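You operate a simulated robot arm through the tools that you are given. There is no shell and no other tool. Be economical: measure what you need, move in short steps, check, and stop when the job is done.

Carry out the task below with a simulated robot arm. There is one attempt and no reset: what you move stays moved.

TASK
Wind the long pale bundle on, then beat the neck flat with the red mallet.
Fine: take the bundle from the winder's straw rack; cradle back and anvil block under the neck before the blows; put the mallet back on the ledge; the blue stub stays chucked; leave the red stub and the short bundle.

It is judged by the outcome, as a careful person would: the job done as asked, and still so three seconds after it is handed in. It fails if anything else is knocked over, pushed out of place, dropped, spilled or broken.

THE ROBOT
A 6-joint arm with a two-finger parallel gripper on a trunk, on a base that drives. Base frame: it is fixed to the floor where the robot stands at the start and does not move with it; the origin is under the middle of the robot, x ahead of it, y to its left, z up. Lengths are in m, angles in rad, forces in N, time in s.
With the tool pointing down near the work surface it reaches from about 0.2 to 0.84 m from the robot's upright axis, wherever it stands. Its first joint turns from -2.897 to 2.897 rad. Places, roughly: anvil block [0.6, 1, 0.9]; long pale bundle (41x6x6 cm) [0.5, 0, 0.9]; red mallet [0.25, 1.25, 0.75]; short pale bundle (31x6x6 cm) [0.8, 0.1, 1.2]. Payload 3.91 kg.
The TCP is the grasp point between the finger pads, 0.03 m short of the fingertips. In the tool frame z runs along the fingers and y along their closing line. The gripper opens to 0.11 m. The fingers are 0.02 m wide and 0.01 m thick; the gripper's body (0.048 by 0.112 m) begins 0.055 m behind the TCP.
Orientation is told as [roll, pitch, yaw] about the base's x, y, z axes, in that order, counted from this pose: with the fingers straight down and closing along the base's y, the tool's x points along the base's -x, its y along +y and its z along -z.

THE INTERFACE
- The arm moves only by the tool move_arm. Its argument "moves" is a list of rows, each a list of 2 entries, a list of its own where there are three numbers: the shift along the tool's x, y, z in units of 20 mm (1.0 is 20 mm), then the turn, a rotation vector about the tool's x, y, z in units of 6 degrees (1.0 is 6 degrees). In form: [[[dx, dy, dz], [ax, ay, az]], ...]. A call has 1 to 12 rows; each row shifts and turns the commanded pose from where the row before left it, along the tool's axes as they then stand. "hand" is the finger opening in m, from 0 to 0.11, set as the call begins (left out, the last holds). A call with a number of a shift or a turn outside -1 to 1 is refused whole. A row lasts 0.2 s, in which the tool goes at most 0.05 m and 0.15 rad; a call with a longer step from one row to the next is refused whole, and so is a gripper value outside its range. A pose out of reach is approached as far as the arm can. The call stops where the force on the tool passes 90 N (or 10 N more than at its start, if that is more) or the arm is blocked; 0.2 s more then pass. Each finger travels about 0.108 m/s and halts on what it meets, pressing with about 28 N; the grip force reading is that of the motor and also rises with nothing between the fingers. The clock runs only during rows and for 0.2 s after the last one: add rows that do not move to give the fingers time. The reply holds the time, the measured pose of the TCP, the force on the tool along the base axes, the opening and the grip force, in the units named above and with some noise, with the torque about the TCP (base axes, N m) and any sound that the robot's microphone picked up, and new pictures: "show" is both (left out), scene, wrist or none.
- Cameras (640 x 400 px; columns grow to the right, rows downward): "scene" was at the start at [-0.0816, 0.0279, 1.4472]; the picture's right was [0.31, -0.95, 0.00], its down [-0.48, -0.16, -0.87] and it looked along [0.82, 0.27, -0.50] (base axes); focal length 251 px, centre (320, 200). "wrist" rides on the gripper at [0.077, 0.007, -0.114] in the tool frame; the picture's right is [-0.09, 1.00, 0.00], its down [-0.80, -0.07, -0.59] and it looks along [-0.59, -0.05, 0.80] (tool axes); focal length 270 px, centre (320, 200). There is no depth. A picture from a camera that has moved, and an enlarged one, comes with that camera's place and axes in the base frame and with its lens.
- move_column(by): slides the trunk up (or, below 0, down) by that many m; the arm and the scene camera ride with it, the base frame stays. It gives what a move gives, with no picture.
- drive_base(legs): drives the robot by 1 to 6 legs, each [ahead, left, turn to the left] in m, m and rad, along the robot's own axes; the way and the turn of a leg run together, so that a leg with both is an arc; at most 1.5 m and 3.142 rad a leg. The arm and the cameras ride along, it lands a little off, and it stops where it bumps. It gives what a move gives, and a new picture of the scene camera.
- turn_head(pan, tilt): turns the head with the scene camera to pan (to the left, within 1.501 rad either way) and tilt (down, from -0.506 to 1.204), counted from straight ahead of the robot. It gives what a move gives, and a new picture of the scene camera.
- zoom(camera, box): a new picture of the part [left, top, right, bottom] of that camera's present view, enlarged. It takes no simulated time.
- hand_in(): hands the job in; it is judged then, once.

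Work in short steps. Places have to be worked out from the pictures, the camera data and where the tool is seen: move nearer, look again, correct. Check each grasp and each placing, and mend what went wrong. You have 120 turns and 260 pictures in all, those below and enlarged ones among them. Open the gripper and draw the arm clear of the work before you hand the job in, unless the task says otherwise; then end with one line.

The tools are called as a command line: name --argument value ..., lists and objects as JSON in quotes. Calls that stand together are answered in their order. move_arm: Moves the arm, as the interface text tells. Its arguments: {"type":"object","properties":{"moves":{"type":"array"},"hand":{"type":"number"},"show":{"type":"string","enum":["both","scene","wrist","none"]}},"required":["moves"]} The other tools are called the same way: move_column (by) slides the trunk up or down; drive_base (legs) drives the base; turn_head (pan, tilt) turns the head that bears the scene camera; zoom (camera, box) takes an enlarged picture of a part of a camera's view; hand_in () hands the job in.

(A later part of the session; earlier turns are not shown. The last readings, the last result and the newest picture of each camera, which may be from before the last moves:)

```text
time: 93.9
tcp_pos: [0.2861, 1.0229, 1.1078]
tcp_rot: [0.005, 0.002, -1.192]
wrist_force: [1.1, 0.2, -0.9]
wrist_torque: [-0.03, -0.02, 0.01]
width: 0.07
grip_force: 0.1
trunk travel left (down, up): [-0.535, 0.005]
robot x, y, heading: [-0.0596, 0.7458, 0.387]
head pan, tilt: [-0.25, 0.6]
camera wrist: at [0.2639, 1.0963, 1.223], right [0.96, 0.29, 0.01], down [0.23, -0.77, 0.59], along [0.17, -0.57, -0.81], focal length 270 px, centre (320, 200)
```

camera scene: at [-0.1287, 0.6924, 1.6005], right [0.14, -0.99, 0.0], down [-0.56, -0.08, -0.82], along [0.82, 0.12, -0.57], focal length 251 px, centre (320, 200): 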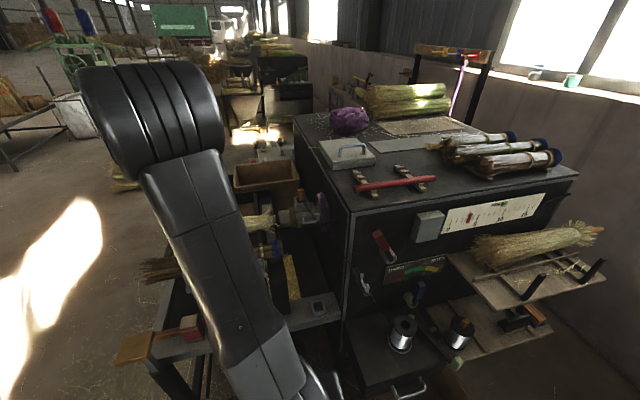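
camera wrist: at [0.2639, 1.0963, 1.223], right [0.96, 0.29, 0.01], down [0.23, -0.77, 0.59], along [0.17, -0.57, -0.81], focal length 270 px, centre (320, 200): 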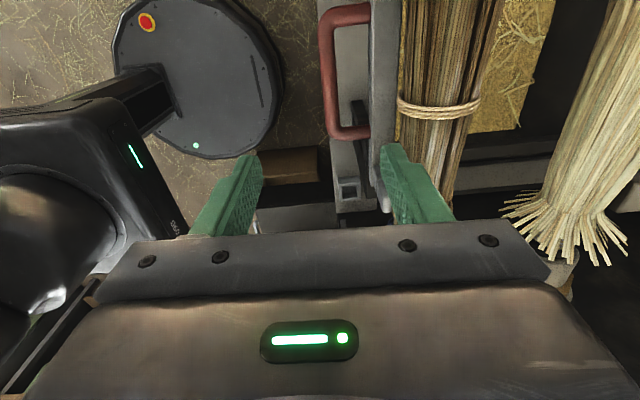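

The handle crossbar is at n≈0.654, l 0.80–0.91, z≈0.93. I close the fingers and lower them on its robot side to push the cradle in.

move_arm --moves '[[[0.8, -1, 0], [0, 0, 0]], [[0, -0.2, 1], [0, 0, 0]], [[0, 0, 1], [0, 0, 0]], [[0, 0, 1], [0, 0, 0]], [[0, 0, 1], [0, 0, 0]], [[0, 0, 1], [0, 0, 0]], [[0, 0, 1], [0, 0, 0]], [[0, 0, 1], [0, 0, 0]], [[0, 0, 1], [0, 0, 0]], [[0, 0, 0.3], [0, 0, 0]], [[0, 0, 0], [0, 0, 0]]]' --hand 0.0 --show "wrist"

```text
time: 96.3
tcp_pos: [0.2596, 1.0283, 0.941]
tcp_rot: [0.005, 0.001, -1.191]
wrist_force: [0.1, -0.2, -0.1]
wrist_torque: [0.0, 0.03, 0.0]
width: 0.0003
grip_force: 28.0
trunk travel left (down, up): [-0.535, 0.005]
robot x, y, heading: [-0.0615, 0.7438, 0.384]
head pan, tilt: [-0.25, 0.6]
camera wrist: at [0.2381, 1.1033, 1.0557], right [0.96, 0.29, 0.01], down [0.23, -0.77, 0.59], along [0.17, -0.57, -0.81], focal length 270 px, centre (320, 200)
```

wrist: 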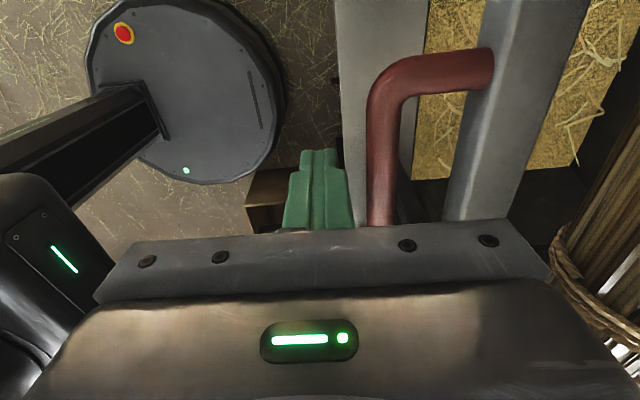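

Fingers stand just in front of the handle. Push in +n and watch the force.

move_arm --moves '[[[0, 1, 0], [0, 0, 0]], [[0, 1, 0], [0, 0, 0]], [[0, 1, 0], [0, 0, 0]], [[0, 0, 0], [0, 0, 0]]]' --show "wrist"

move_arm --moves '[[[0, 1, 0], [0, 0, 0]], [[0, 1, 0], [0, 0, 0]], [[0, 1, 0], [0, 0, 0]], [[0, 0, 0], [0, 0, 0]]]' --show "wrist"

```text
time: 97.3
tcp_pos: [0.3153, 1.0528, 0.9423]
tcp_rot: [0.006, 0.001, -1.192]
wrist_force: [0.1, -0.1, 0.5]
wrist_torque: [0.02, 0.01, 0.01]
width: 0.0001
grip_force: 27.7
trunk travel left (down, up): [-0.535, 0.005]
robot x, y, heading: [-0.0646, 0.7437, 0.388]
head pan, tilt: [-0.25, 0.6]
camera wrist: at [0.2941, 1.1265, 1.0565], right [0.96, 0.29, 0.01], down [0.23, -0.77, 0.59], along [0.17, -0.57, -0.81], focal length 270 px, centre (320, 200)
```

wrist: 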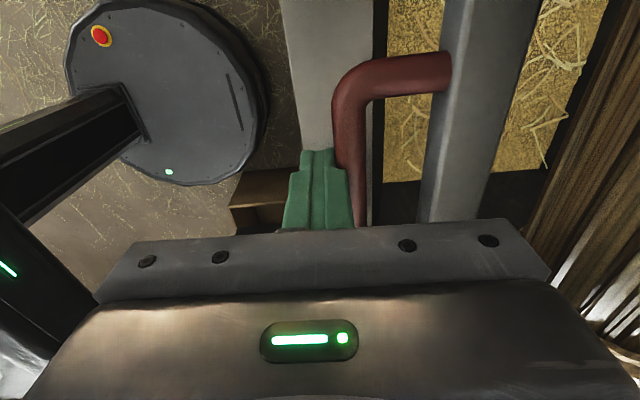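

```text
time: 98.3
tcp_pos: [0.3703, 1.0743, 0.9439]
tcp_rot: [0.006, 0.002, -1.191]
wrist_force: [0.5, -0.1, 0.0]
wrist_torque: [0.02, 0.0, 0.01]
width: 0.0001
grip_force: 28.0
trunk travel left (down, up): [-0.535, 0.005]
robot x, y, heading: [-0.0575, 0.7442, 0.392]
head pan, tilt: [-0.25, 0.6]
camera wrist: at [0.3482, 1.1483, 1.0571], right [0.96, 0.29, 0.01], down [0.23, -0.77, 0.59], along [0.17, -0.57, -0.81], focal length 270 px, centre (320, 200)
```

wrist: 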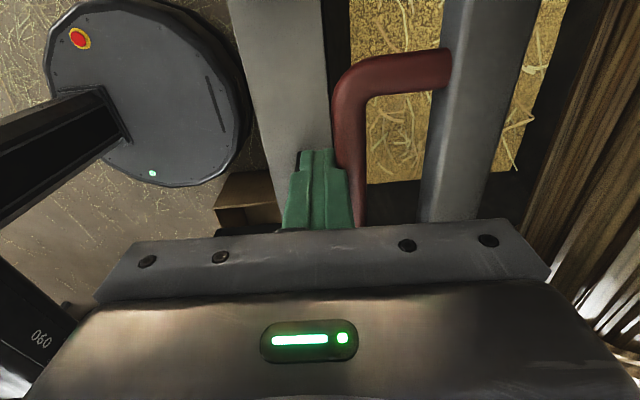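

The cradle follows freely (shifted ~0.107). Continue in smaller steps, watching for a stop.

move_arm --moves '[[[0, 1, 0], [0, 0, 0]], [[0, 0.5, 0], [0, 0, 0]], [[0, 0, 0], [0, 0, 0]]]' --show "scene"

turn_head --pan 0.0 --tilt 0.6

```text
time: 99.0
tcp_pos: [0.3765, 1.0763, 0.9428]
tcp_rot: [-0.025, -0.008, -1.188]
wrist_force: [-36.8, -11.5, 36.1]
wrist_torque: [0.42, 0.05, 0.37]
width: 0.0001
grip_force: 28.3
trunk travel left (down, up): [-0.535, 0.005]
robot x, y, heading: [-0.0649, 0.7433, 0.395]
head pan, tilt: [-0.25, 0.6]
stopped in row 3: the force on the tool passed its limit at 93 N (the readings are from after the stop); the commanded pose is now the measured one
camera scene: at [-0.1396, 0.6866, 1.6009], right [0.14, -0.99, 0.0], down [-0.55, -0.08, -0.83], along [0.82, 0.12, -0.56], focal length 251 px, centre (320, 200)
```

scene: 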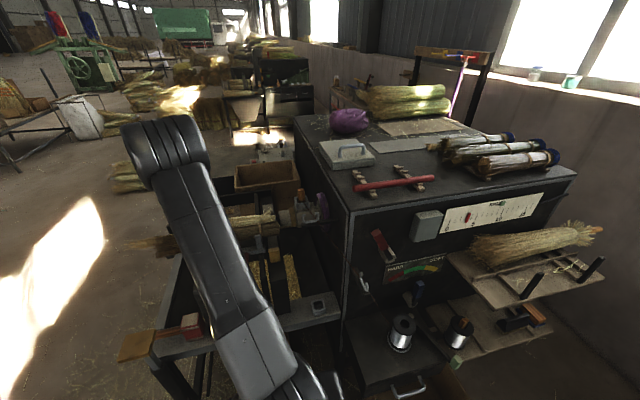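

```text
time: 99.8
tcp_pos: [0.3756, 1.0779, 0.9418]
tcp_rot: [-0.022, -0.008, -1.189]
wrist_force: [-54.7, -10.8, 46.4]
wrist_torque: [0.52, -0.11, 0.62]
width: 0.0
grip_force: 28.1
trunk travel left (down, up): [-0.535, 0.005]
robot x, y, heading: [-0.0648, 0.7431, 0.393]
head pan, tilt: [0.0, 0.6]
camera scene: at [-0.1479, 0.7081, 1.6], right [0.38, -0.92, 0.0], down [-0.52, -0.21, -0.83], along [0.77, 0.32, -0.56], focal length 251 px, centre (320, 200)
```

scene: 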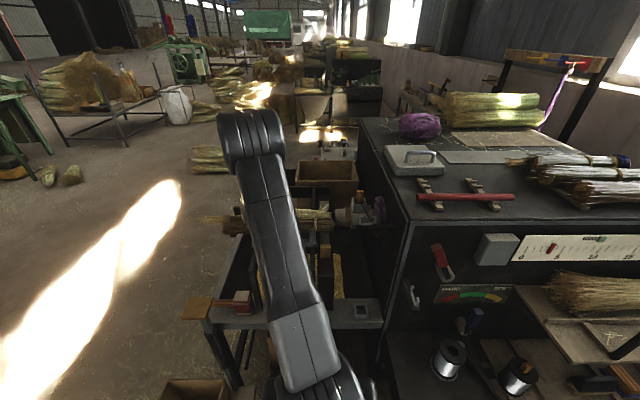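

A stop was met. I relieve pressure by retreating the fingers and look at the result.

move_arm --moves '[[[0, -1, 0], [0, 0, 0]], [[0, -1, 0], [0, 0, 0]], [[0, -1, 0], [0, 0, 0]], [[0, -1, -1], [0, 0, 0]], [[0, -1, -1], [0, 0, 0]], [[0, -1, -1], [0, 0, 0]], [[0, -1, -1], [0, 0, 0]], [[0, -1, -1], [0, 0, 0]], [[0, -1, -1], [0, 0, 0]], [[0, 0, -1], [0, 0, 0]], [[0, 0, -1], [0, 0, 0]]]' --show "both"

zoom --camera "wrist" --box '[360, 0, 640, 240]'

```text
time: 102.2
tcp_pos: [0.2203, 1.0158, 1.1045]
tcp_rot: [-0.025, -0.009, -1.19]
wrist_force: [-0.6, -0.2, 0.6]
wrist_torque: [0.03, 0.0, 0.01]
width: 0.0
grip_force: 27.9
trunk travel left (down, up): [-0.535, 0.005]
robot x, y, heading: [-0.0619, 0.7439, 0.39]
head pan, tilt: [0.0, 0.6]
camera scene: at [-0.1365, 0.7123, 1.6005], right [0.38, -0.92, 0.0], down [-0.52, -0.22, -0.83], along [0.76, 0.32, -0.56], focal length 251 px, centre (320, 200)
camera wrist: at [0.2009, 1.091, 1.2176], right [0.96, 0.29, -0.02], down [0.24, -0.76, 0.6], along [0.16, -0.58, -0.8], focal length 270 px, centre (320, 200)
```

scene: 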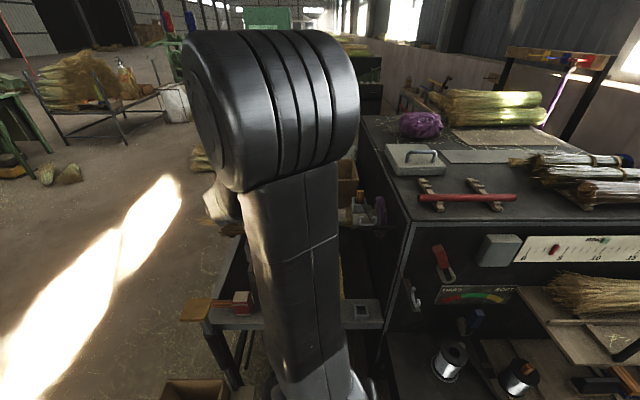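
wrist: 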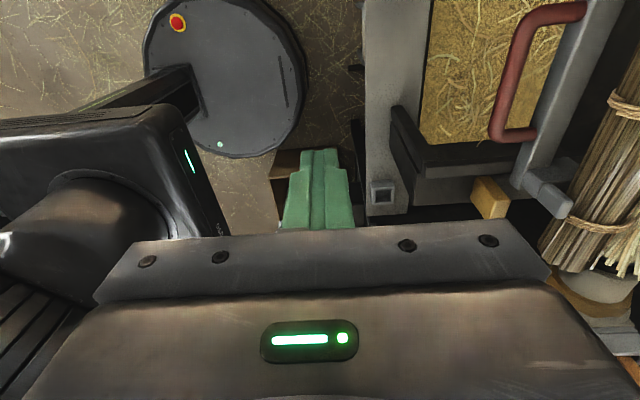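

```text
1.67 times, centred on (500, 120) of wrist
camera zoom: at [0.2009, 1.091, 1.2176], right [0.96, 0.29, -0.02], down [0.24, -0.76, 0.6], along [0.16, -0.58, -0.8], focal length 450 px, centre (20, 333)
```

zoom: 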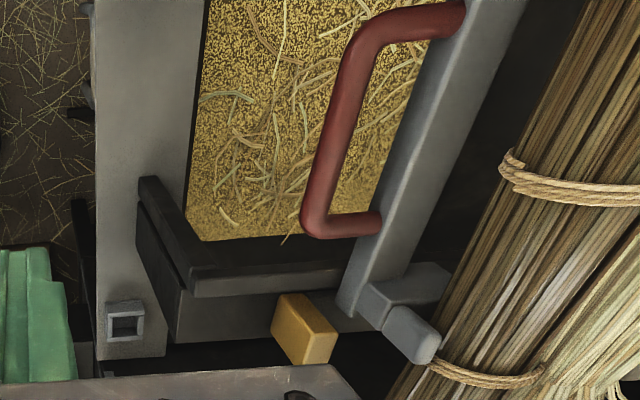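

I back off and turn to get the unobstructed scene view of the cradle and neck.

drive_base --legs '[[-0.25, 0, 0], [0, 0, -0.85]]'

turn_head --pan 1.1 --tilt 0.6

```text
time: 106.2
tcp_pos: [0.094, 0.6106, 1.1038]
tcp_rot: [-0.023, -0.008, -2.052]
wrist_force: [-0.4, -0.2, -0.1]
wrist_torque: [-0.01, 0.0, 0.01]
width: 0.0
grip_force: 28.3
trunk travel left (down, up): [-0.535, 0.005]
robot x, y, heading: [-0.2927, 0.6496, -0.462]
head pan, tilt: [0.0, 0.6]
camera scene: at [-0.3666, 0.6843, 1.6005], right [-0.45, -0.89, 0.0], down [-0.5, 0.25, -0.83], along [0.74, -0.37, -0.56], focal length 251 px, centre (320, 200)
```

scene: 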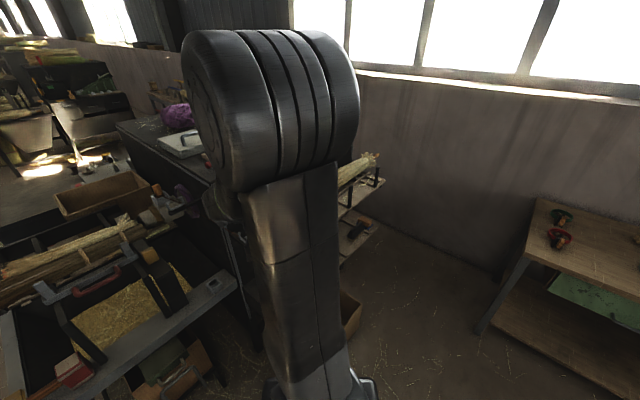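

```text
time: 107.5
tcp_pos: [0.0936, 0.6106, 1.1033]
tcp_rot: [-0.025, -0.007, -2.052]
wrist_force: [0.1, 0.1, -0.3]
wrist_torque: [-0.01, 0.01, 0.0]
width: 0.0001
grip_force: 28.1
trunk travel left (down, up): [-0.535, 0.005]
robot x, y, heading: [-0.294, 0.6492, -0.47]
head pan, tilt: [1.1, 0.6]
camera scene: at [-0.3742, 0.7763, 1.6005], right [0.59, -0.81, 0.0], down [-0.46, -0.33, -0.83], along [0.67, 0.49, -0.56], focal length 251 px, centre (320, 200)
```

scene: 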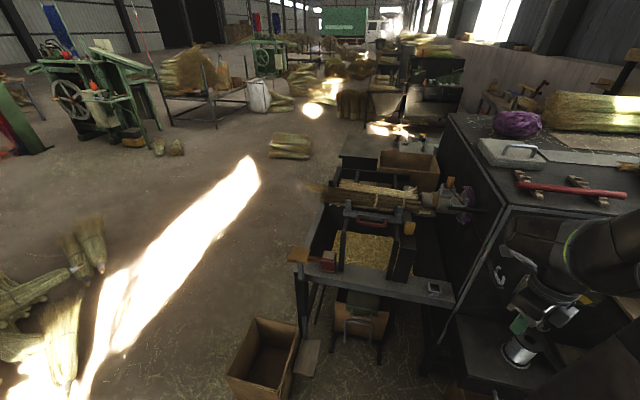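

zoom --camera "scene" --box '[300, 155, 492, 275]'

zoom --camera "scene" --box '[370, 170, 450, 220]'

```text
3.33 times, centred on (396, 215) of scene
camera zoom: at [-0.3742, 0.7763, 1.6005], right [0.59, -0.81, 0.0], down [-0.46, -0.33, -0.83], along [0.67, 0.49, -0.56], focal length 838 px, centre (67, 150)
```

zoom: 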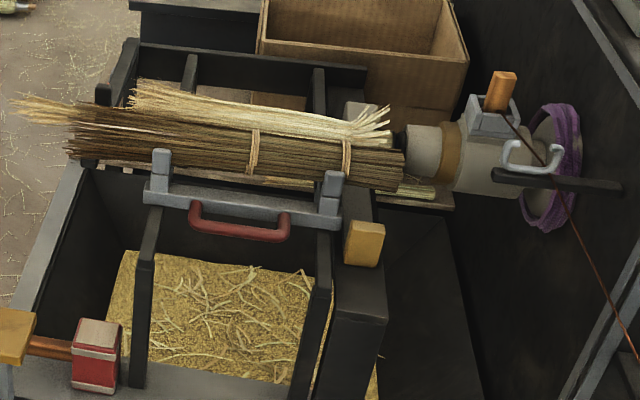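

```text
8.00 times, centred on (410, 195) of scene
camera zoom: at [-0.3742, 0.7763, 1.6005], right [0.59, -0.81, 0.0], down [-0.46, -0.33, -0.83], along [0.67, 0.49, -0.56], focal length 2011 px, centre (-400, 240)
```

zoom: 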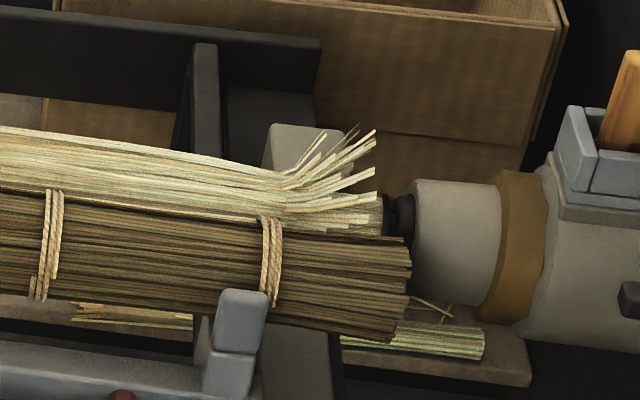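

The bundle is pressed beside the neck (its blue tie is gone). The gold pad on the sliding post at (0.148,1.262,0.85) looks like the treadle; I'll return to the work pose and move over it.

drive_base --legs '[[0, 0, 0.85], [0.25, 0, 0]]'

turn_head --pan -0.3 --tilt 0.55

move_arm --moves '[[[1, 0, 0], [0, 0, 0]], [[1, 0, 0], [0, 0, 0]], [[1, 0, 0], [0, 0, 0]], [[1, 0, 0], [0, 0, 0]], [[1, 0, 0], [0, 0, 0]], [[1, 0, 0], [0, 0, 0]], [[1, 0, 0], [0, 0, 0]], [[1, 0, 0], [0, 0, 0]], [[1, 0, 0], [0, 0, 0]], [[1, 0, 0], [0, 0, 0]], [[0.5, 0, 0], [0, 0, 0]], [[0, 0, 0], [0, 0, 0]]]' --show "wrist"

```text
time: 111.6
tcp_pos: [0.2252, 1.0094, 1.103]
tcp_rot: [-0.025, -0.007, -1.202]
wrist_force: [0.5, -0.5, -0.4]
wrist_torque: [0.02, 0.01, 0.0]
width: 0.0
grip_force: 28.0
trunk travel left (down, up): [-0.535, 0.005]
robot x, y, heading: [-0.0588, 0.7458, 0.38]
head pan, tilt: [1.1, 0.6]
camera scene: at [-0.2074, 0.7668, 1.6006], right [1.0, -0.09, 0.0], down [-0.05, -0.56, -0.82], along [0.07, 0.82, -0.57], focal length 251 px, centre (320, 200)
```

scene: 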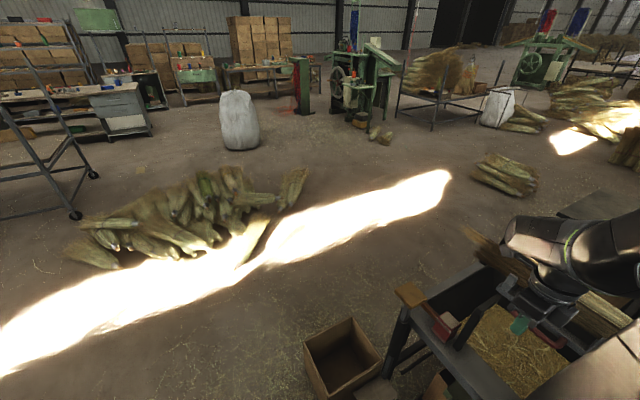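

```text
time: 113.1
tcp_pos: [0.2253, 1.0101, 1.1034]
tcp_rot: [-0.026, -0.007, -1.201]
wrist_force: [-0.1, -0.3, 0.3]
wrist_torque: [0.02, 0.02, 0.0]
width: 0.0
grip_force: 28.3
trunk travel left (down, up): [-0.535, 0.005]
robot x, y, heading: [-0.0604, 0.7444, 0.379]
head pan, tilt: [-0.3, 0.55]
camera scene: at [-0.1268, 0.6857, 1.605], right [0.08, -1.0, 0.0], down [-0.52, -0.04, -0.85], along [0.85, 0.07, -0.52], focal length 251 px, centre (320, 200)
```

scene: 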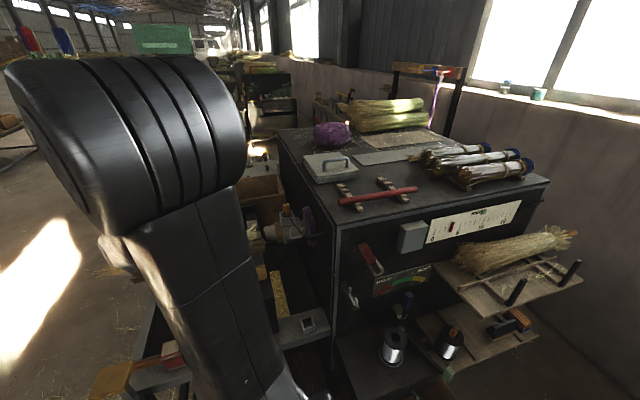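

```text
time: 115.7
tcp_pos: [0.1506, 1.2053, 1.101]
tcp_rot: [-0.025, -0.007, -1.202]
wrist_force: [0.5, -1.1, -0.3]
wrist_torque: [0.01, 0.0, -0.01]
width: 0.0002
grip_force: 28.4
trunk travel left (down, up): [-0.535, 0.005]
robot x, y, heading: [-0.0622, 0.7394, 0.378]
head pan, tilt: [-0.3, 0.55]
camera wrist: at [0.132, 1.2819, 1.2144], right [0.96, 0.28, -0.02], down [0.24, -0.76, 0.6], along [0.15, -0.58, -0.8], focal length 270 px, centre (320, 200)
```

wrist: 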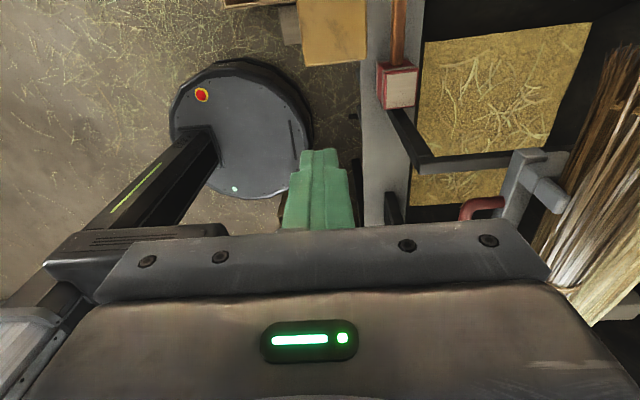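

Pad confirmed at (0.147,1.257). Move over it and lower to just above.

move_arm --moves '[[[0.9, 0.3, 0], [0, 0, 0]], [[0.9, 0.3, 0], [0, 0, 0]], [[0.85, 0.2, 0], [0, 0, 0]], [[0, 0, 1], [0, 0, 0]], [[0, 0, 1], [0, 0, 0]], [[0, 0, 1], [0, 0, 0]], [[0, 0, 1], [0, 0, 0]], [[0, 0, 1], [0, 0, 0]], [[0, 0, 1], [0, 0, 0]], [[0, 0, 1], [0, 0, 0]], [[0, 0, 1], [0, 0, 0]], [[0, 0, 1], [0, 0, 0]]]' --show "wrist"

zoom --camera "scene" --box '[330, 190, 550, 330]'

```text
time: 118.3
tcp_pos: [0.1428, 1.2583, 0.9186]
tcp_rot: [-0.025, -0.007, -1.201]
wrist_force: [-1.0, 0.5, 0.7]
wrist_torque: [0.03, -0.01, -0.01]
width: 0.0
grip_force: 27.3
trunk travel left (down, up): [-0.535, 0.005]
robot x, y, heading: [-0.0616, 0.7399, 0.38]
head pan, tilt: [-0.3, 0.55]
camera wrist: at [0.1256, 1.3355, 1.033], right [0.96, 0.28, -0.02], down [0.24, -0.76, 0.6], along [0.15, -0.58, -0.8], focal length 270 px, centre (320, 200)
```

wrist: 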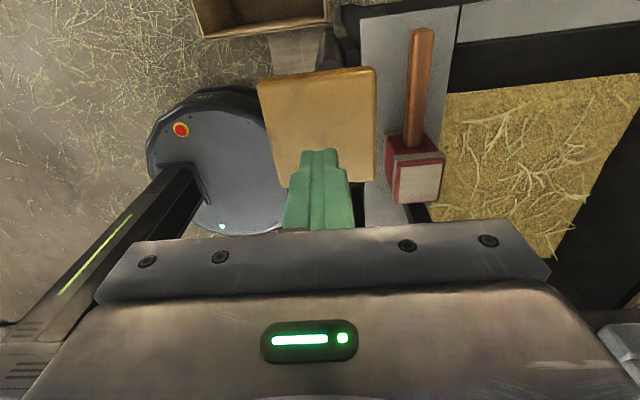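

```text
2.86 times, centred on (440, 260) of scene
camera zoom: at [-0.1267, 0.6861, 1.6051], right [0.08, -1.0, 0.0], down [-0.52, -0.04, -0.85], along [0.85, 0.07, -0.52], focal length 718 px, centre (-23, 29)
```

zoom: 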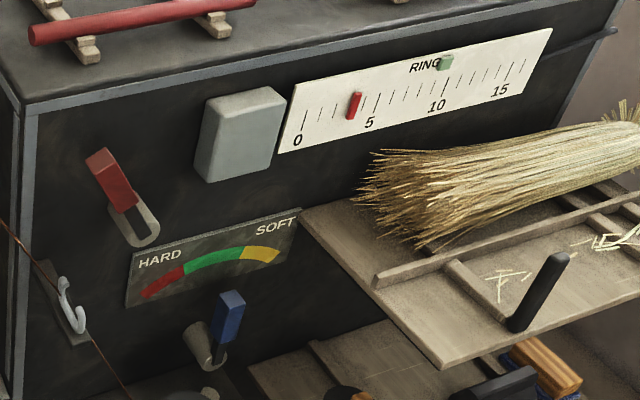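

Fingers are over the pad; the mallet's handle lies clear beside it. Press down slowly and check force, sound and rings.

move_arm --moves '[[[0, 0, 1], [0, 0, 0]], [[0, 0, 1], [0, 0, 0]], [[0, 0, 0], [0, 0, 0]]]' --show "none"

move_arm --moves '[[[0, 0, 1], [0, 0, 0]], [[0, 0, 0], [0, 0, 0]]]' --show "both"

```text
time: 119.1
tcp_pos: [0.1416, 1.2597, 0.8822]
tcp_rot: [-0.023, -0.005, -1.2]
wrist_force: [0.7, 5.9, 6.9]
wrist_torque: [0.23, -0.05, 0.04]
width: 0.0
grip_force: 27.9
trunk travel left (down, up): [-0.535, 0.005]
robot x, y, heading: [-0.0603, 0.7432, 0.383]
head pan, tilt: [-0.3, 0.55]
```

```text
time: 119.7
tcp_pos: [0.1426, 1.2568, 0.8629]
tcp_rot: [-0.024, -0.008, -1.201]
wrist_force: [1.2, 4.0, 9.1]
wrist_torque: [0.2, -0.12, 0.02]
width: 0.0001
grip_force: 27.8
trunk travel left (down, up): [-0.535, 0.005]
robot x, y, heading: [-0.0602, 0.7445, 0.385]
head pan, tilt: [-0.3, 0.55]
camera scene: at [-0.1269, 0.6857, 1.6051], right [0.08, -1.0, 0.0], down [-0.52, -0.04, -0.85], along [0.85, 0.07, -0.52], focal length 251 px, centre (320, 200)
camera wrist: at [0.1241, 1.3338, 0.9764], right [0.96, 0.28, -0.02], down [0.24, -0.76, 0.6], along [0.15, -0.58, -0.8], focal length 270 px, centre (320, 200)
```

scene: 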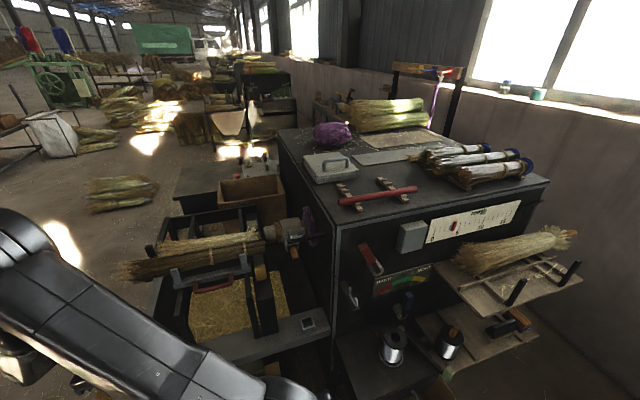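
wrist: 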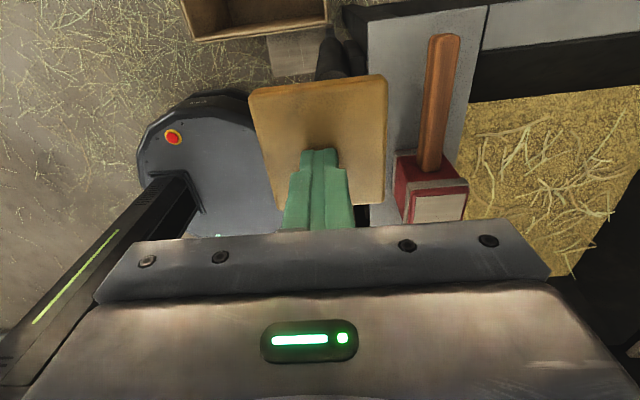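

The pad is a spring-loaded treadle, and the spindle seems to have turned. Zoom on the scale and chuck.

zoom --camera "scene" --box '[420, 190, 530, 255]'

zoom --camera "scene" --box '[140, 190, 332, 310]'

```text
5.82 times, centred on (475, 222) of scene
camera zoom: at [-0.1269, 0.6857, 1.6051], right [0.08, -1.0, 0.0], down [-0.52, -0.04, -0.85], along [0.85, 0.07, -0.52], focal length 1463 px, centre (-582, 69)
```

zoom: 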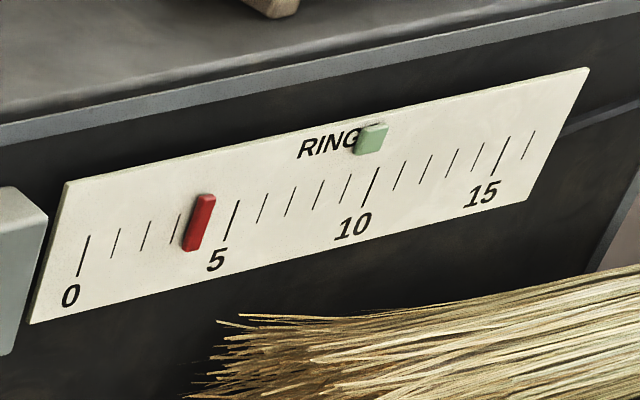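

```text
3.33 times, centred on (236, 250) of scene
camera zoom: at [-0.1269, 0.6857, 1.6051], right [0.08, -1.0, 0.0], down [-0.52, -0.04, -0.85], along [0.85, 0.07, -0.52], focal length 838 px, centre (600, 33)
```

zoom: 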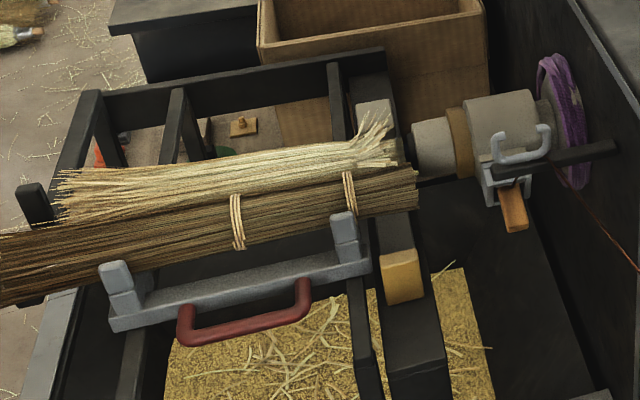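

The spindle turns with the pad. Red marker reads 4. Hold the pad for another second and see what changes.

move_arm --moves '[[[0, 0, 0], [0, 0, 0]], [[0, 0, 0], [0, 0, 0]], [[0, 0, 0], [0, 0, 0]], [[0, 0, 0], [0, 0, 0]]]' --show "none"

zoom --camera "scene" --box '[150, 190, 550, 400]'

zoom --camera "scene" --box '[230, 200, 330, 265]'

```text
time: 120.7
tcp_pos: [0.1414, 1.2573, 0.8627]
tcp_rot: [-0.024, -0.007, -1.2]
wrist_force: [1.2, 3.5, 7.0]
wrist_torque: [0.18, -0.04, 0.02]
width: 0.0
grip_force: 27.9
trunk travel left (down, up): [-0.535, 0.005]
robot x, y, heading: [-0.0628, 0.7407, 0.379]
head pan, tilt: [-0.3, 0.55]
```

```text
1.60 times, centred on (350, 295) of scene
camera zoom: at [-0.1269, 0.6854, 1.605], right [0.08, -1.0, 0.0], down [-0.52, -0.04, -0.85], along [0.85, 0.07, -0.52], focal length 402 px, centre (272, 48)
```

zoom: 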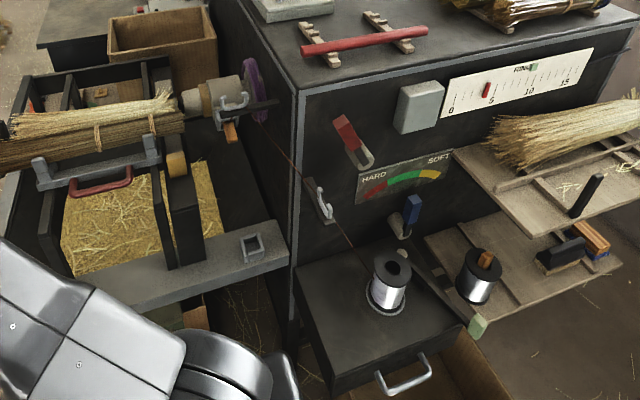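

```text
6.15 times, centred on (280, 232) of scene
camera zoom: at [-0.1269, 0.6854, 1.605], right [0.08, -1.0, 0.0], down [-0.52, -0.04, -0.85], along [0.85, 0.07, -0.52], focal length 1547 px, centre (566, 0)
```

zoom: 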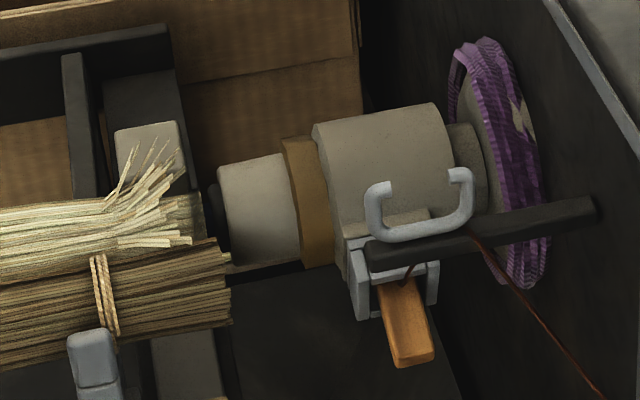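

The spindle stays put at a fixed pad depth—so rotation follows pad strokes. Press deeper.

move_arm --moves '[[[0, 0, 0.7], [0, 0, 0]], [[0, 0, 0.7], [0, 0, 0]], [[0, 0, 0], [0, 0, 0]]]' --show "scene"

zoom --camera "scene" --box '[230, 200, 330, 265]'

```text
time: 121.5
tcp_pos: [0.1418, 1.2561, 0.8336]
tcp_rot: [-0.025, -0.008, -1.202]
wrist_force: [4.8, 5.5, 11.1]
wrist_torque: [0.23, -0.22, 0.01]
width: 0.0
grip_force: 28.0
trunk travel left (down, up): [-0.535, 0.005]
robot x, y, heading: [-0.0614, 0.7392, 0.379]
head pan, tilt: [-0.3, 0.55]
camera scene: at [-0.1265, 0.6855, 1.6051], right [0.08, -1.0, 0.0], down [-0.52, -0.04, -0.85], along [0.85, 0.07, -0.52], focal length 251 px, centre (320, 200)
```

scene: 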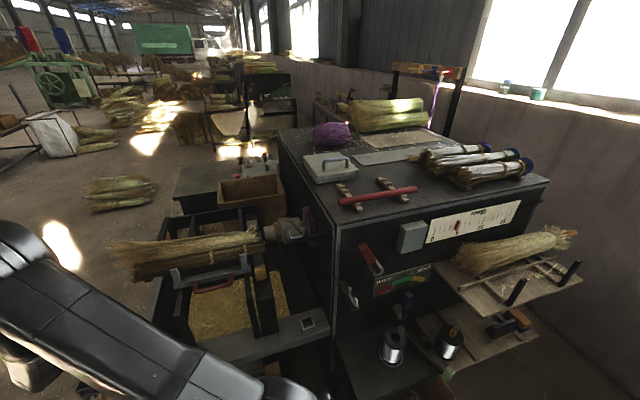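

```text
6.15 times, centred on (280, 232) of scene
camera zoom: at [-0.1265, 0.6855, 1.6051], right [0.08, -1.0, 0.0], down [-0.52, -0.04, -0.85], along [0.85, 0.07, -0.52], focal length 1547 px, centre (566, 0)
```

zoom: 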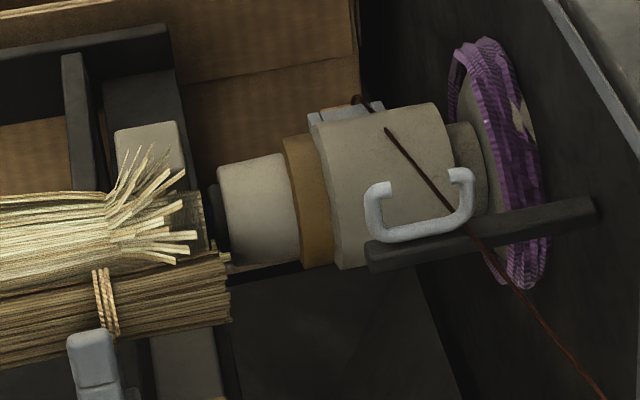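

Rotated further. Check the ring scale, then press deeper.

zoom --camera "scene" --box '[420, 190, 530, 255]'

move_arm --moves '[[[0, 0, 0.7], [0, 0, 0]], [[0, 0, 0.7], [0, 0, 0]], [[0, 0, 0], [0, 0, 0]]]' --show "none"

zoom --camera "scene" --box '[230, 200, 330, 265]'

zoom --camera "scene" --box '[420, 190, 530, 255]'

```text
5.82 times, centred on (475, 222) of scene
camera zoom: at [-0.1265, 0.6855, 1.6051], right [0.08, -1.0, 0.0], down [-0.52, -0.04, -0.85], along [0.85, 0.07, -0.52], focal length 1463 px, centre (-582, 69)
```

zoom: 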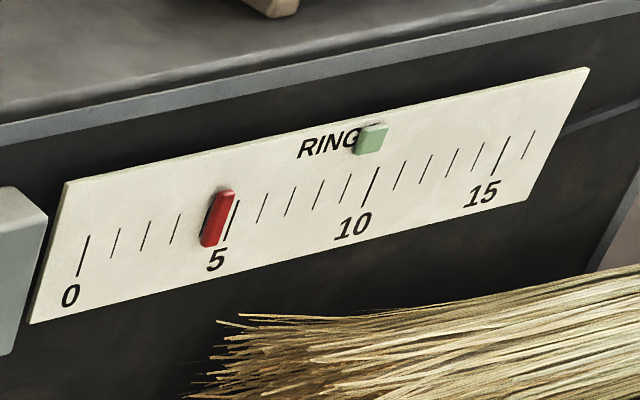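

```text
time: 122.3
tcp_pos: [0.1408, 1.2549, 0.8052]
tcp_rot: [-0.024, -0.006, -1.2]
wrist_force: [10.0, 6.2, 13.0]
wrist_torque: [0.3, -0.37, -0.02]
width: 0.0
grip_force: 27.5
trunk travel left (down, up): [-0.535, 0.005]
robot x, y, heading: [-0.0618, 0.7408, 0.375]
head pan, tilt: [-0.3, 0.55]
heard: click
```

```text
6.15 times, centred on (280, 232) of scene
camera zoom: at [-0.1261, 0.6855, 1.6051], right [0.08, -1.0, 0.0], down [-0.52, -0.04, -0.85], along [0.85, 0.07, -0.52], focal length 1547 px, centre (566, 0)
```

zoom: 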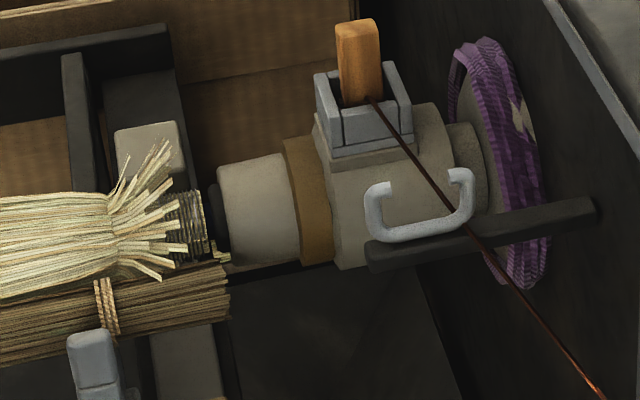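

```text
5.82 times, centred on (475, 222) of scene
camera zoom: at [-0.1261, 0.6855, 1.6051], right [0.08, -1.0, 0.0], down [-0.52, -0.04, -0.85], along [0.85, 0.07, -0.52], focal length 1463 px, centre (-582, 69)
```

zoom: 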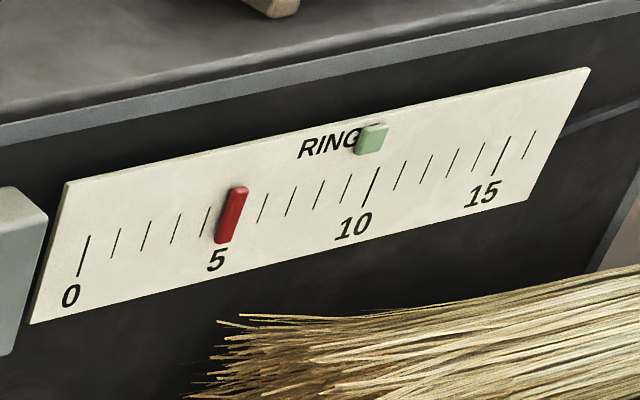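

One full stroke gave a click and exactly one ring (4→5). Release and check that it ratchets rather than unwinds, then stroke again.

move_arm --moves '[[[0, 0, -1], [0, 0, 0]], [[0, 0, -1], [0, 0, 0]], [[0, 0, -1], [0, 0, 0]], [[0, 0, -1], [0, 0, 0]], [[0, 0, -0.8], [0, 0, 0]], [[0, 0, 0], [0, 0, 0]]]' --show "scene"

zoom --camera "scene" --box '[420, 190, 530, 255]'

zoom --camera "scene" --box '[130, 200, 330, 330]'

```text
time: 123.7
tcp_pos: [0.139, 1.2573, 0.9025]
tcp_rot: [-0.027, -0.007, -1.2]
wrist_force: [-0.6, 1.1, 0.4]
wrist_torque: [-0.02, 0.05, -0.01]
width: 0.0
grip_force: 27.8
trunk travel left (down, up): [-0.535, 0.005]
robot x, y, heading: [-0.0591, 0.7415, 0.379]
head pan, tilt: [-0.3, 0.55]
camera scene: at [-0.1268, 0.6859, 1.605], right [0.08, -1.0, 0.0], down [-0.52, -0.04, -0.85], along [0.85, 0.07, -0.52], focal length 251 px, centre (320, 200)
```

scene: 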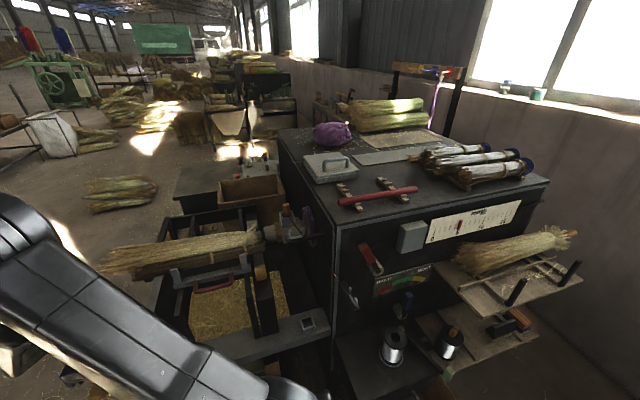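

```text
5.82 times, centred on (475, 222) of scene
camera zoom: at [-0.1268, 0.6859, 1.605], right [0.08, -1.0, 0.0], down [-0.52, -0.04, -0.85], along [0.85, 0.07, -0.52], focal length 1463 px, centre (-582, 69)
```

zoom: 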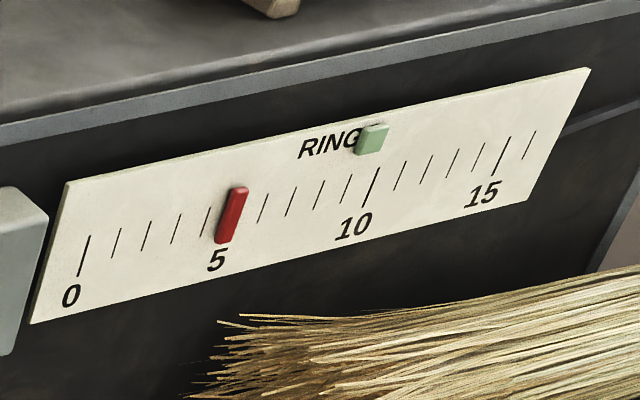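

```text
3.08 times, centred on (230, 265) of scene
camera zoom: at [-0.1268, 0.6859, 1.605], right [0.08, -1.0, 0.0], down [-0.52, -0.04, -0.85], along [0.85, 0.07, -0.52], focal length 774 px, centre (597, 0)
```

zoom: 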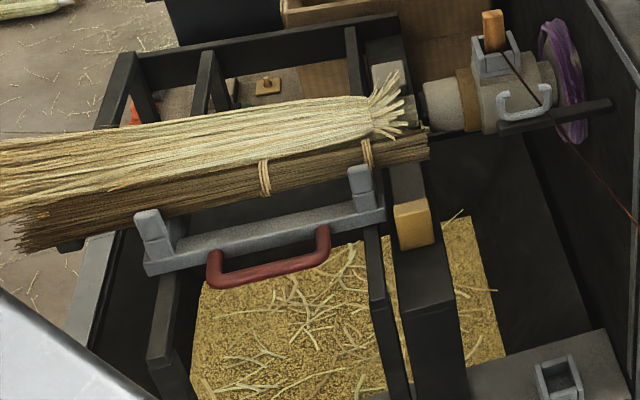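

It ratchets and holds at 5. Do the next stroke.

move_arm --moves '[[[0, 0, 1], [0, 0, 0]], [[0, 0, 1], [0, 0, 0]], [[0, 0, 1], [0, 0, 0]], [[0, 0, 1], [0, 0, 0]], [[0, 0, 1], [0, 0, 0]], [[0, 0, 0], [0, 0, 0]], [[0, 0, -1], [0, 0, 0]], [[0, 0, -1], [0, 0, 0]], [[0, 0, -1], [0, 0, 0]], [[0, 0, -1], [0, 0, 0]], [[0, 0, -1], [0, 0, 0]]]' --show "none"

zoom --camera "scene" --box '[420, 190, 530, 255]'

```text
time: 126.1
tcp_pos: [0.143, 1.2537, 0.9018]
tcp_rot: [-0.025, -0.009, -1.202]
wrist_force: [0.3, -1.2, 0.4]
wrist_torque: [0.04, -0.03, 0.02]
width: 0.0
grip_force: 27.7
trunk travel left (down, up): [-0.535, 0.005]
robot x, y, heading: [-0.0599, 0.7435, 0.377]
head pan, tilt: [-0.3, 0.55]
heard: click
```

```text
5.82 times, centred on (475, 222) of scene
camera zoom: at [-0.1268, 0.6853, 1.6049], right [0.08, -1.0, 0.0], down [-0.52, -0.04, -0.85], along [0.85, 0.07, -0.52], focal length 1463 px, centre (-582, 69)
```

zoom: 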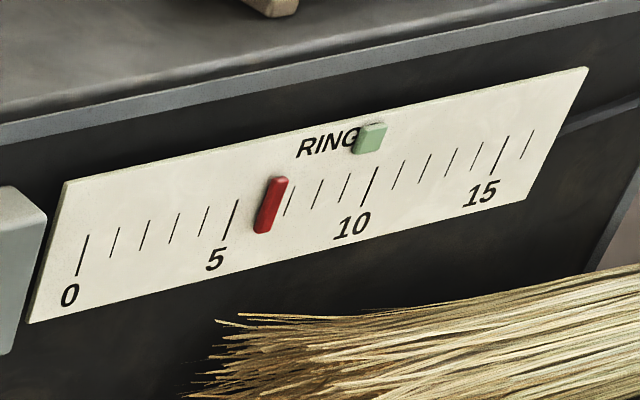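

Each full stroke gives ~1.35 rings; now at ~6.4. Another full stroke.

move_arm --moves '[[[0, 0, 1], [0, 0, 0]], [[0, 0, 1], [0, 0, 0]], [[0, 0, 1], [0, 0, 0]], [[0, 0, 1], [0, 0, 0]], [[0, 0, 1], [0, 0, 0]], [[0, 0, 0], [0, 0, 0]], [[0, 0, -1], [0, 0, 0]], [[0, 0, -1], [0, 0, 0]], [[0, 0, -1], [0, 0, 0]], [[0, 0, -1], [0, 0, 0]], [[0, 0, -1], [0, 0, 0]]]' --show "none"

zoom --camera "scene" --box '[420, 190, 530, 255]'

zoom --camera "scene" --box '[210, 200, 310, 265]'

```text
time: 128.5
tcp_pos: [0.1411, 1.2565, 0.9018]
tcp_rot: [-0.025, -0.006, -1.202]
wrist_force: [-0.3, -0.1, -0.6]
wrist_torque: [0.01, 0.0, 0.0]
width: 0.0
grip_force: 27.8
trunk travel left (down, up): [-0.535, 0.005]
robot x, y, heading: [-0.0622, 0.7422, 0.377]
head pan, tilt: [-0.3, 0.55]
heard: click
```

```text
5.82 times, centred on (475, 222) of scene
camera zoom: at [-0.1269, 0.6855, 1.6049], right [0.08, -1.0, 0.0], down [-0.52, -0.04, -0.85], along [0.85, 0.07, -0.52], focal length 1463 px, centre (-582, 69)
```

zoom: 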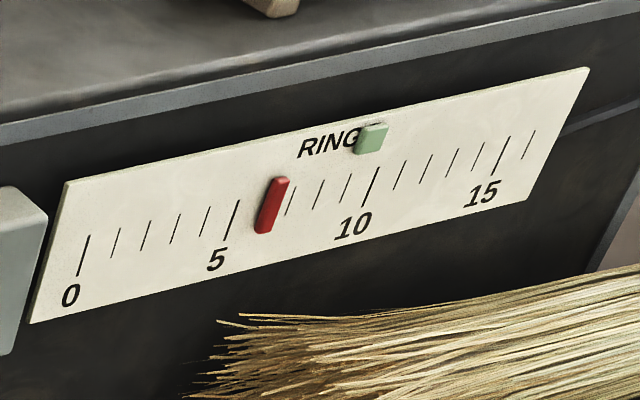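

```text
6.15 times, centred on (260, 232) of scene
camera zoom: at [-0.1269, 0.6855, 1.6049], right [0.08, -1.0, 0.0], down [-0.52, -0.04, -0.85], along [0.85, 0.07, -0.52], focal length 1547 px, centre (689, 0)
```

zoom: 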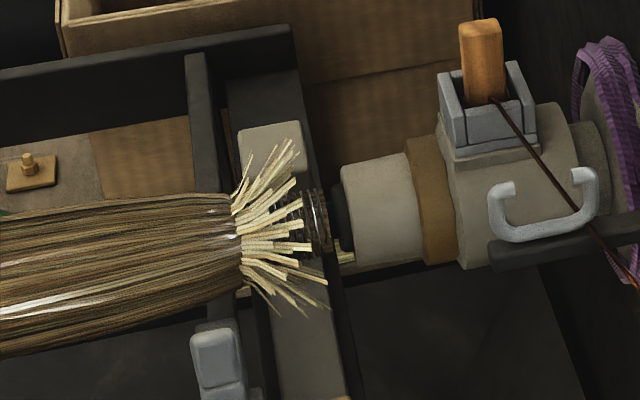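

The bundle has now been drawn around the neck, but the marker did not move this time. Look at the whole scene.

zoom --camera "scene" --box '[90, 180, 346, 340]'

zoom --camera "scene" --box '[320, 200, 480, 380]'

```text
2.50 times, centred on (218, 260) of scene
camera zoom: at [-0.1269, 0.6855, 1.6049], right [0.08, -1.0, 0.0], down [-0.52, -0.04, -0.85], along [0.85, 0.07, -0.52], focal length 628 px, centre (575, 50)
```

zoom: 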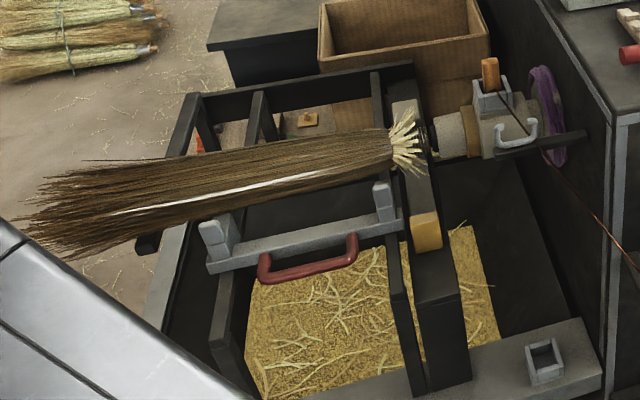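

```text
2.22 times, centred on (400, 290) of scene
camera zoom: at [-0.1269, 0.6855, 1.6049], right [0.08, -1.0, 0.0], down [-0.52, -0.04, -0.85], along [0.85, 0.07, -0.52], focal length 559 px, centre (142, 0)
```

zoom: 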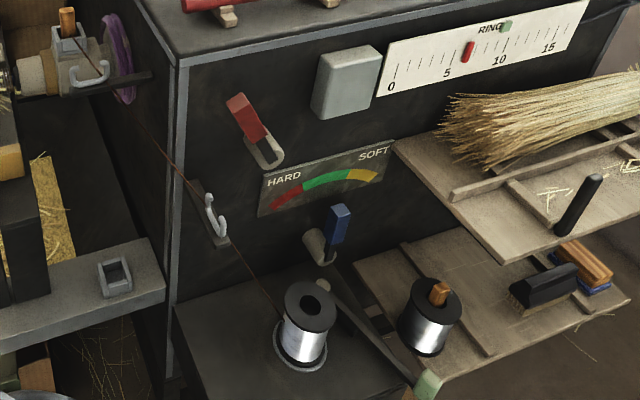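

The layer is on. I do one more stroke to see whether the marker keeps advancing toward the green 10.

move_arm --moves '[[[0, 0, 1], [0, 0, 0]], [[0, 0, 1], [0, 0, 0]], [[0, 0, 1], [0, 0, 0]], [[0, 0, 1], [0, 0, 0]], [[0, 0, 1], [0, 0, 0]], [[0, 0, 0], [0, 0, 0]]]' --show "none"

zoom --camera "scene" --box '[420, 190, 530, 255]'

zoom --camera "scene" --box '[210, 200, 310, 265]'

```text
time: 129.9
tcp_pos: [0.1402, 1.2553, 0.8042]
tcp_rot: [-0.019, 0.004, -1.201]
wrist_force: [21.6, 6.4, 58.7]
wrist_torque: [0.03, -0.95, -0.08]
width: 0.0
grip_force: 27.7
trunk travel left (down, up): [-0.535, 0.005]
robot x, y, heading: [-0.0643, 0.7456, 0.38]
head pan, tilt: [-0.3, 0.55]
heard: click
```

```text
5.82 times, centred on (475, 222) of scene
camera zoom: at [-0.1263, 0.6814, 1.6057], right [0.08, -1.0, 0.0], down [-0.52, -0.04, -0.85], along [0.85, 0.07, -0.52], focal length 1463 px, centre (-582, 69)
```

zoom: 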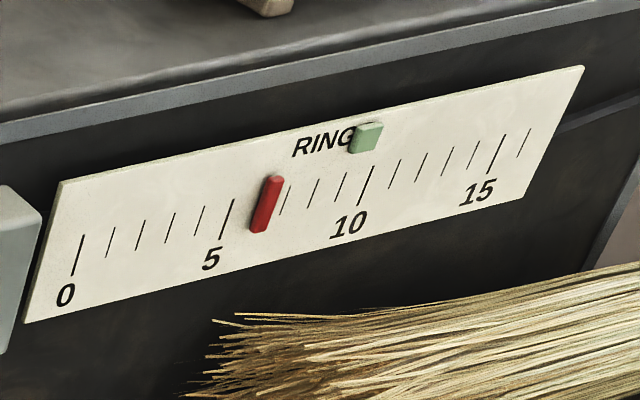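

```text
6.15 times, centred on (260, 232) of scene
camera zoom: at [-0.1263, 0.6814, 1.6057], right [0.08, -1.0, 0.0], down [-0.52, -0.04, -0.85], along [0.85, 0.07, -0.52], focal length 1547 px, centre (689, 0)
```

zoom: 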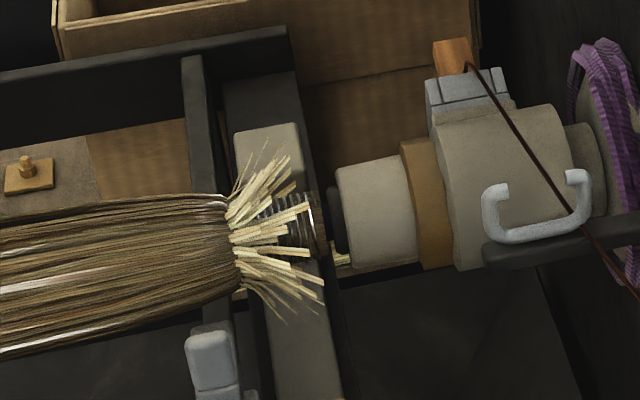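

The marker still reads ~6.4. Zoom closely on the neck to count the wire rings, and check the wire path.

zoom --camera "scene" --box '[240, 215, 272, 245]'

move_arm --moves '[[[0, 0, -1], [0, 0, 0]], [[0, 0, -1], [0, 0, 0]], [[0, 0, -1], [0, 0, 0]], [[0, 0, -1], [0, 0, 0]], [[0, 0, -1], [0, 0, 0]], [[0, 0, 0], [0, 0, 0]]]' --show "none"

zoom --camera "scene" --box '[420, 190, 530, 255]'

zoom --camera "scene" --box '[230, 195, 330, 260]'

```text
13.33 times, centred on (256, 230) of scene
camera zoom: at [-0.1263, 0.6814, 1.6057], right [0.08, -1.0, 0.0], down [-0.52, -0.04, -0.85], along [0.85, 0.07, -0.52], focal length 3352 px, centre (1173, -200)
```

zoom: 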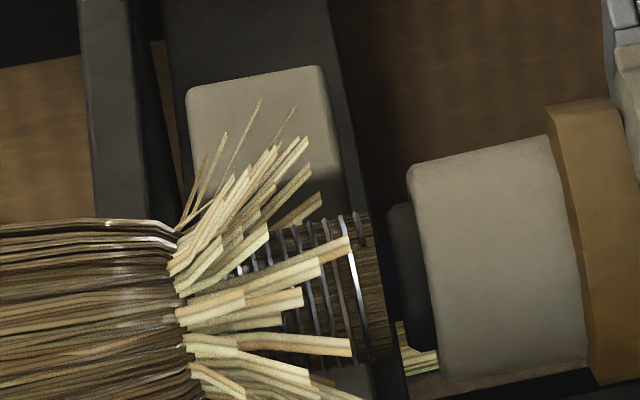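

```text
time: 131.3
tcp_pos: [0.1416, 1.2551, 0.9001]
tcp_rot: [-0.026, -0.009, -1.202]
wrist_force: [0.4, 0.1, -0.6]
wrist_torque: [0.01, 0.01, -0.02]
width: 0.0002
grip_force: 28.0
trunk travel left (down, up): [-0.535, 0.005]
robot x, y, heading: [-0.0584, 0.7395, 0.379]
head pan, tilt: [-0.3, 0.55]
```

```text
5.82 times, centred on (475, 222) of scene
camera zoom: at [-0.1267, 0.6858, 1.605], right [0.08, -1.0, 0.0], down [-0.52, -0.04, -0.85], along [0.85, 0.07, -0.52], focal length 1463 px, centre (-582, 69)
```

zoom: 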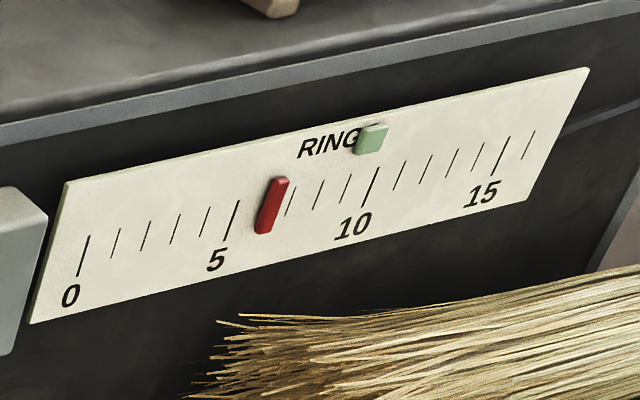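

```text
6.15 times, centred on (280, 228) of scene
camera zoom: at [-0.1267, 0.6858, 1.605], right [0.08, -1.0, 0.0], down [-0.52, -0.04, -0.85], along [0.85, 0.07, -0.52], focal length 1547 px, centre (566, 31)
```

zoom: 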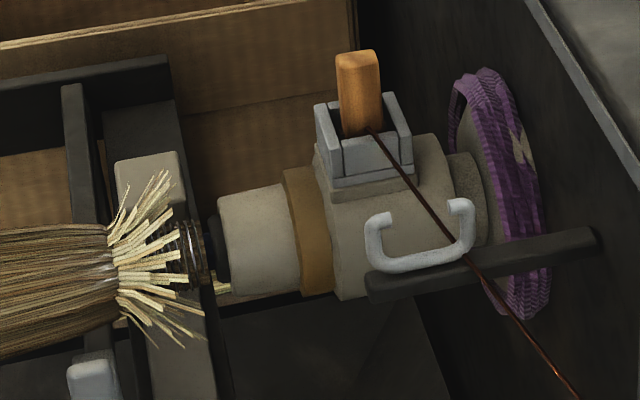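

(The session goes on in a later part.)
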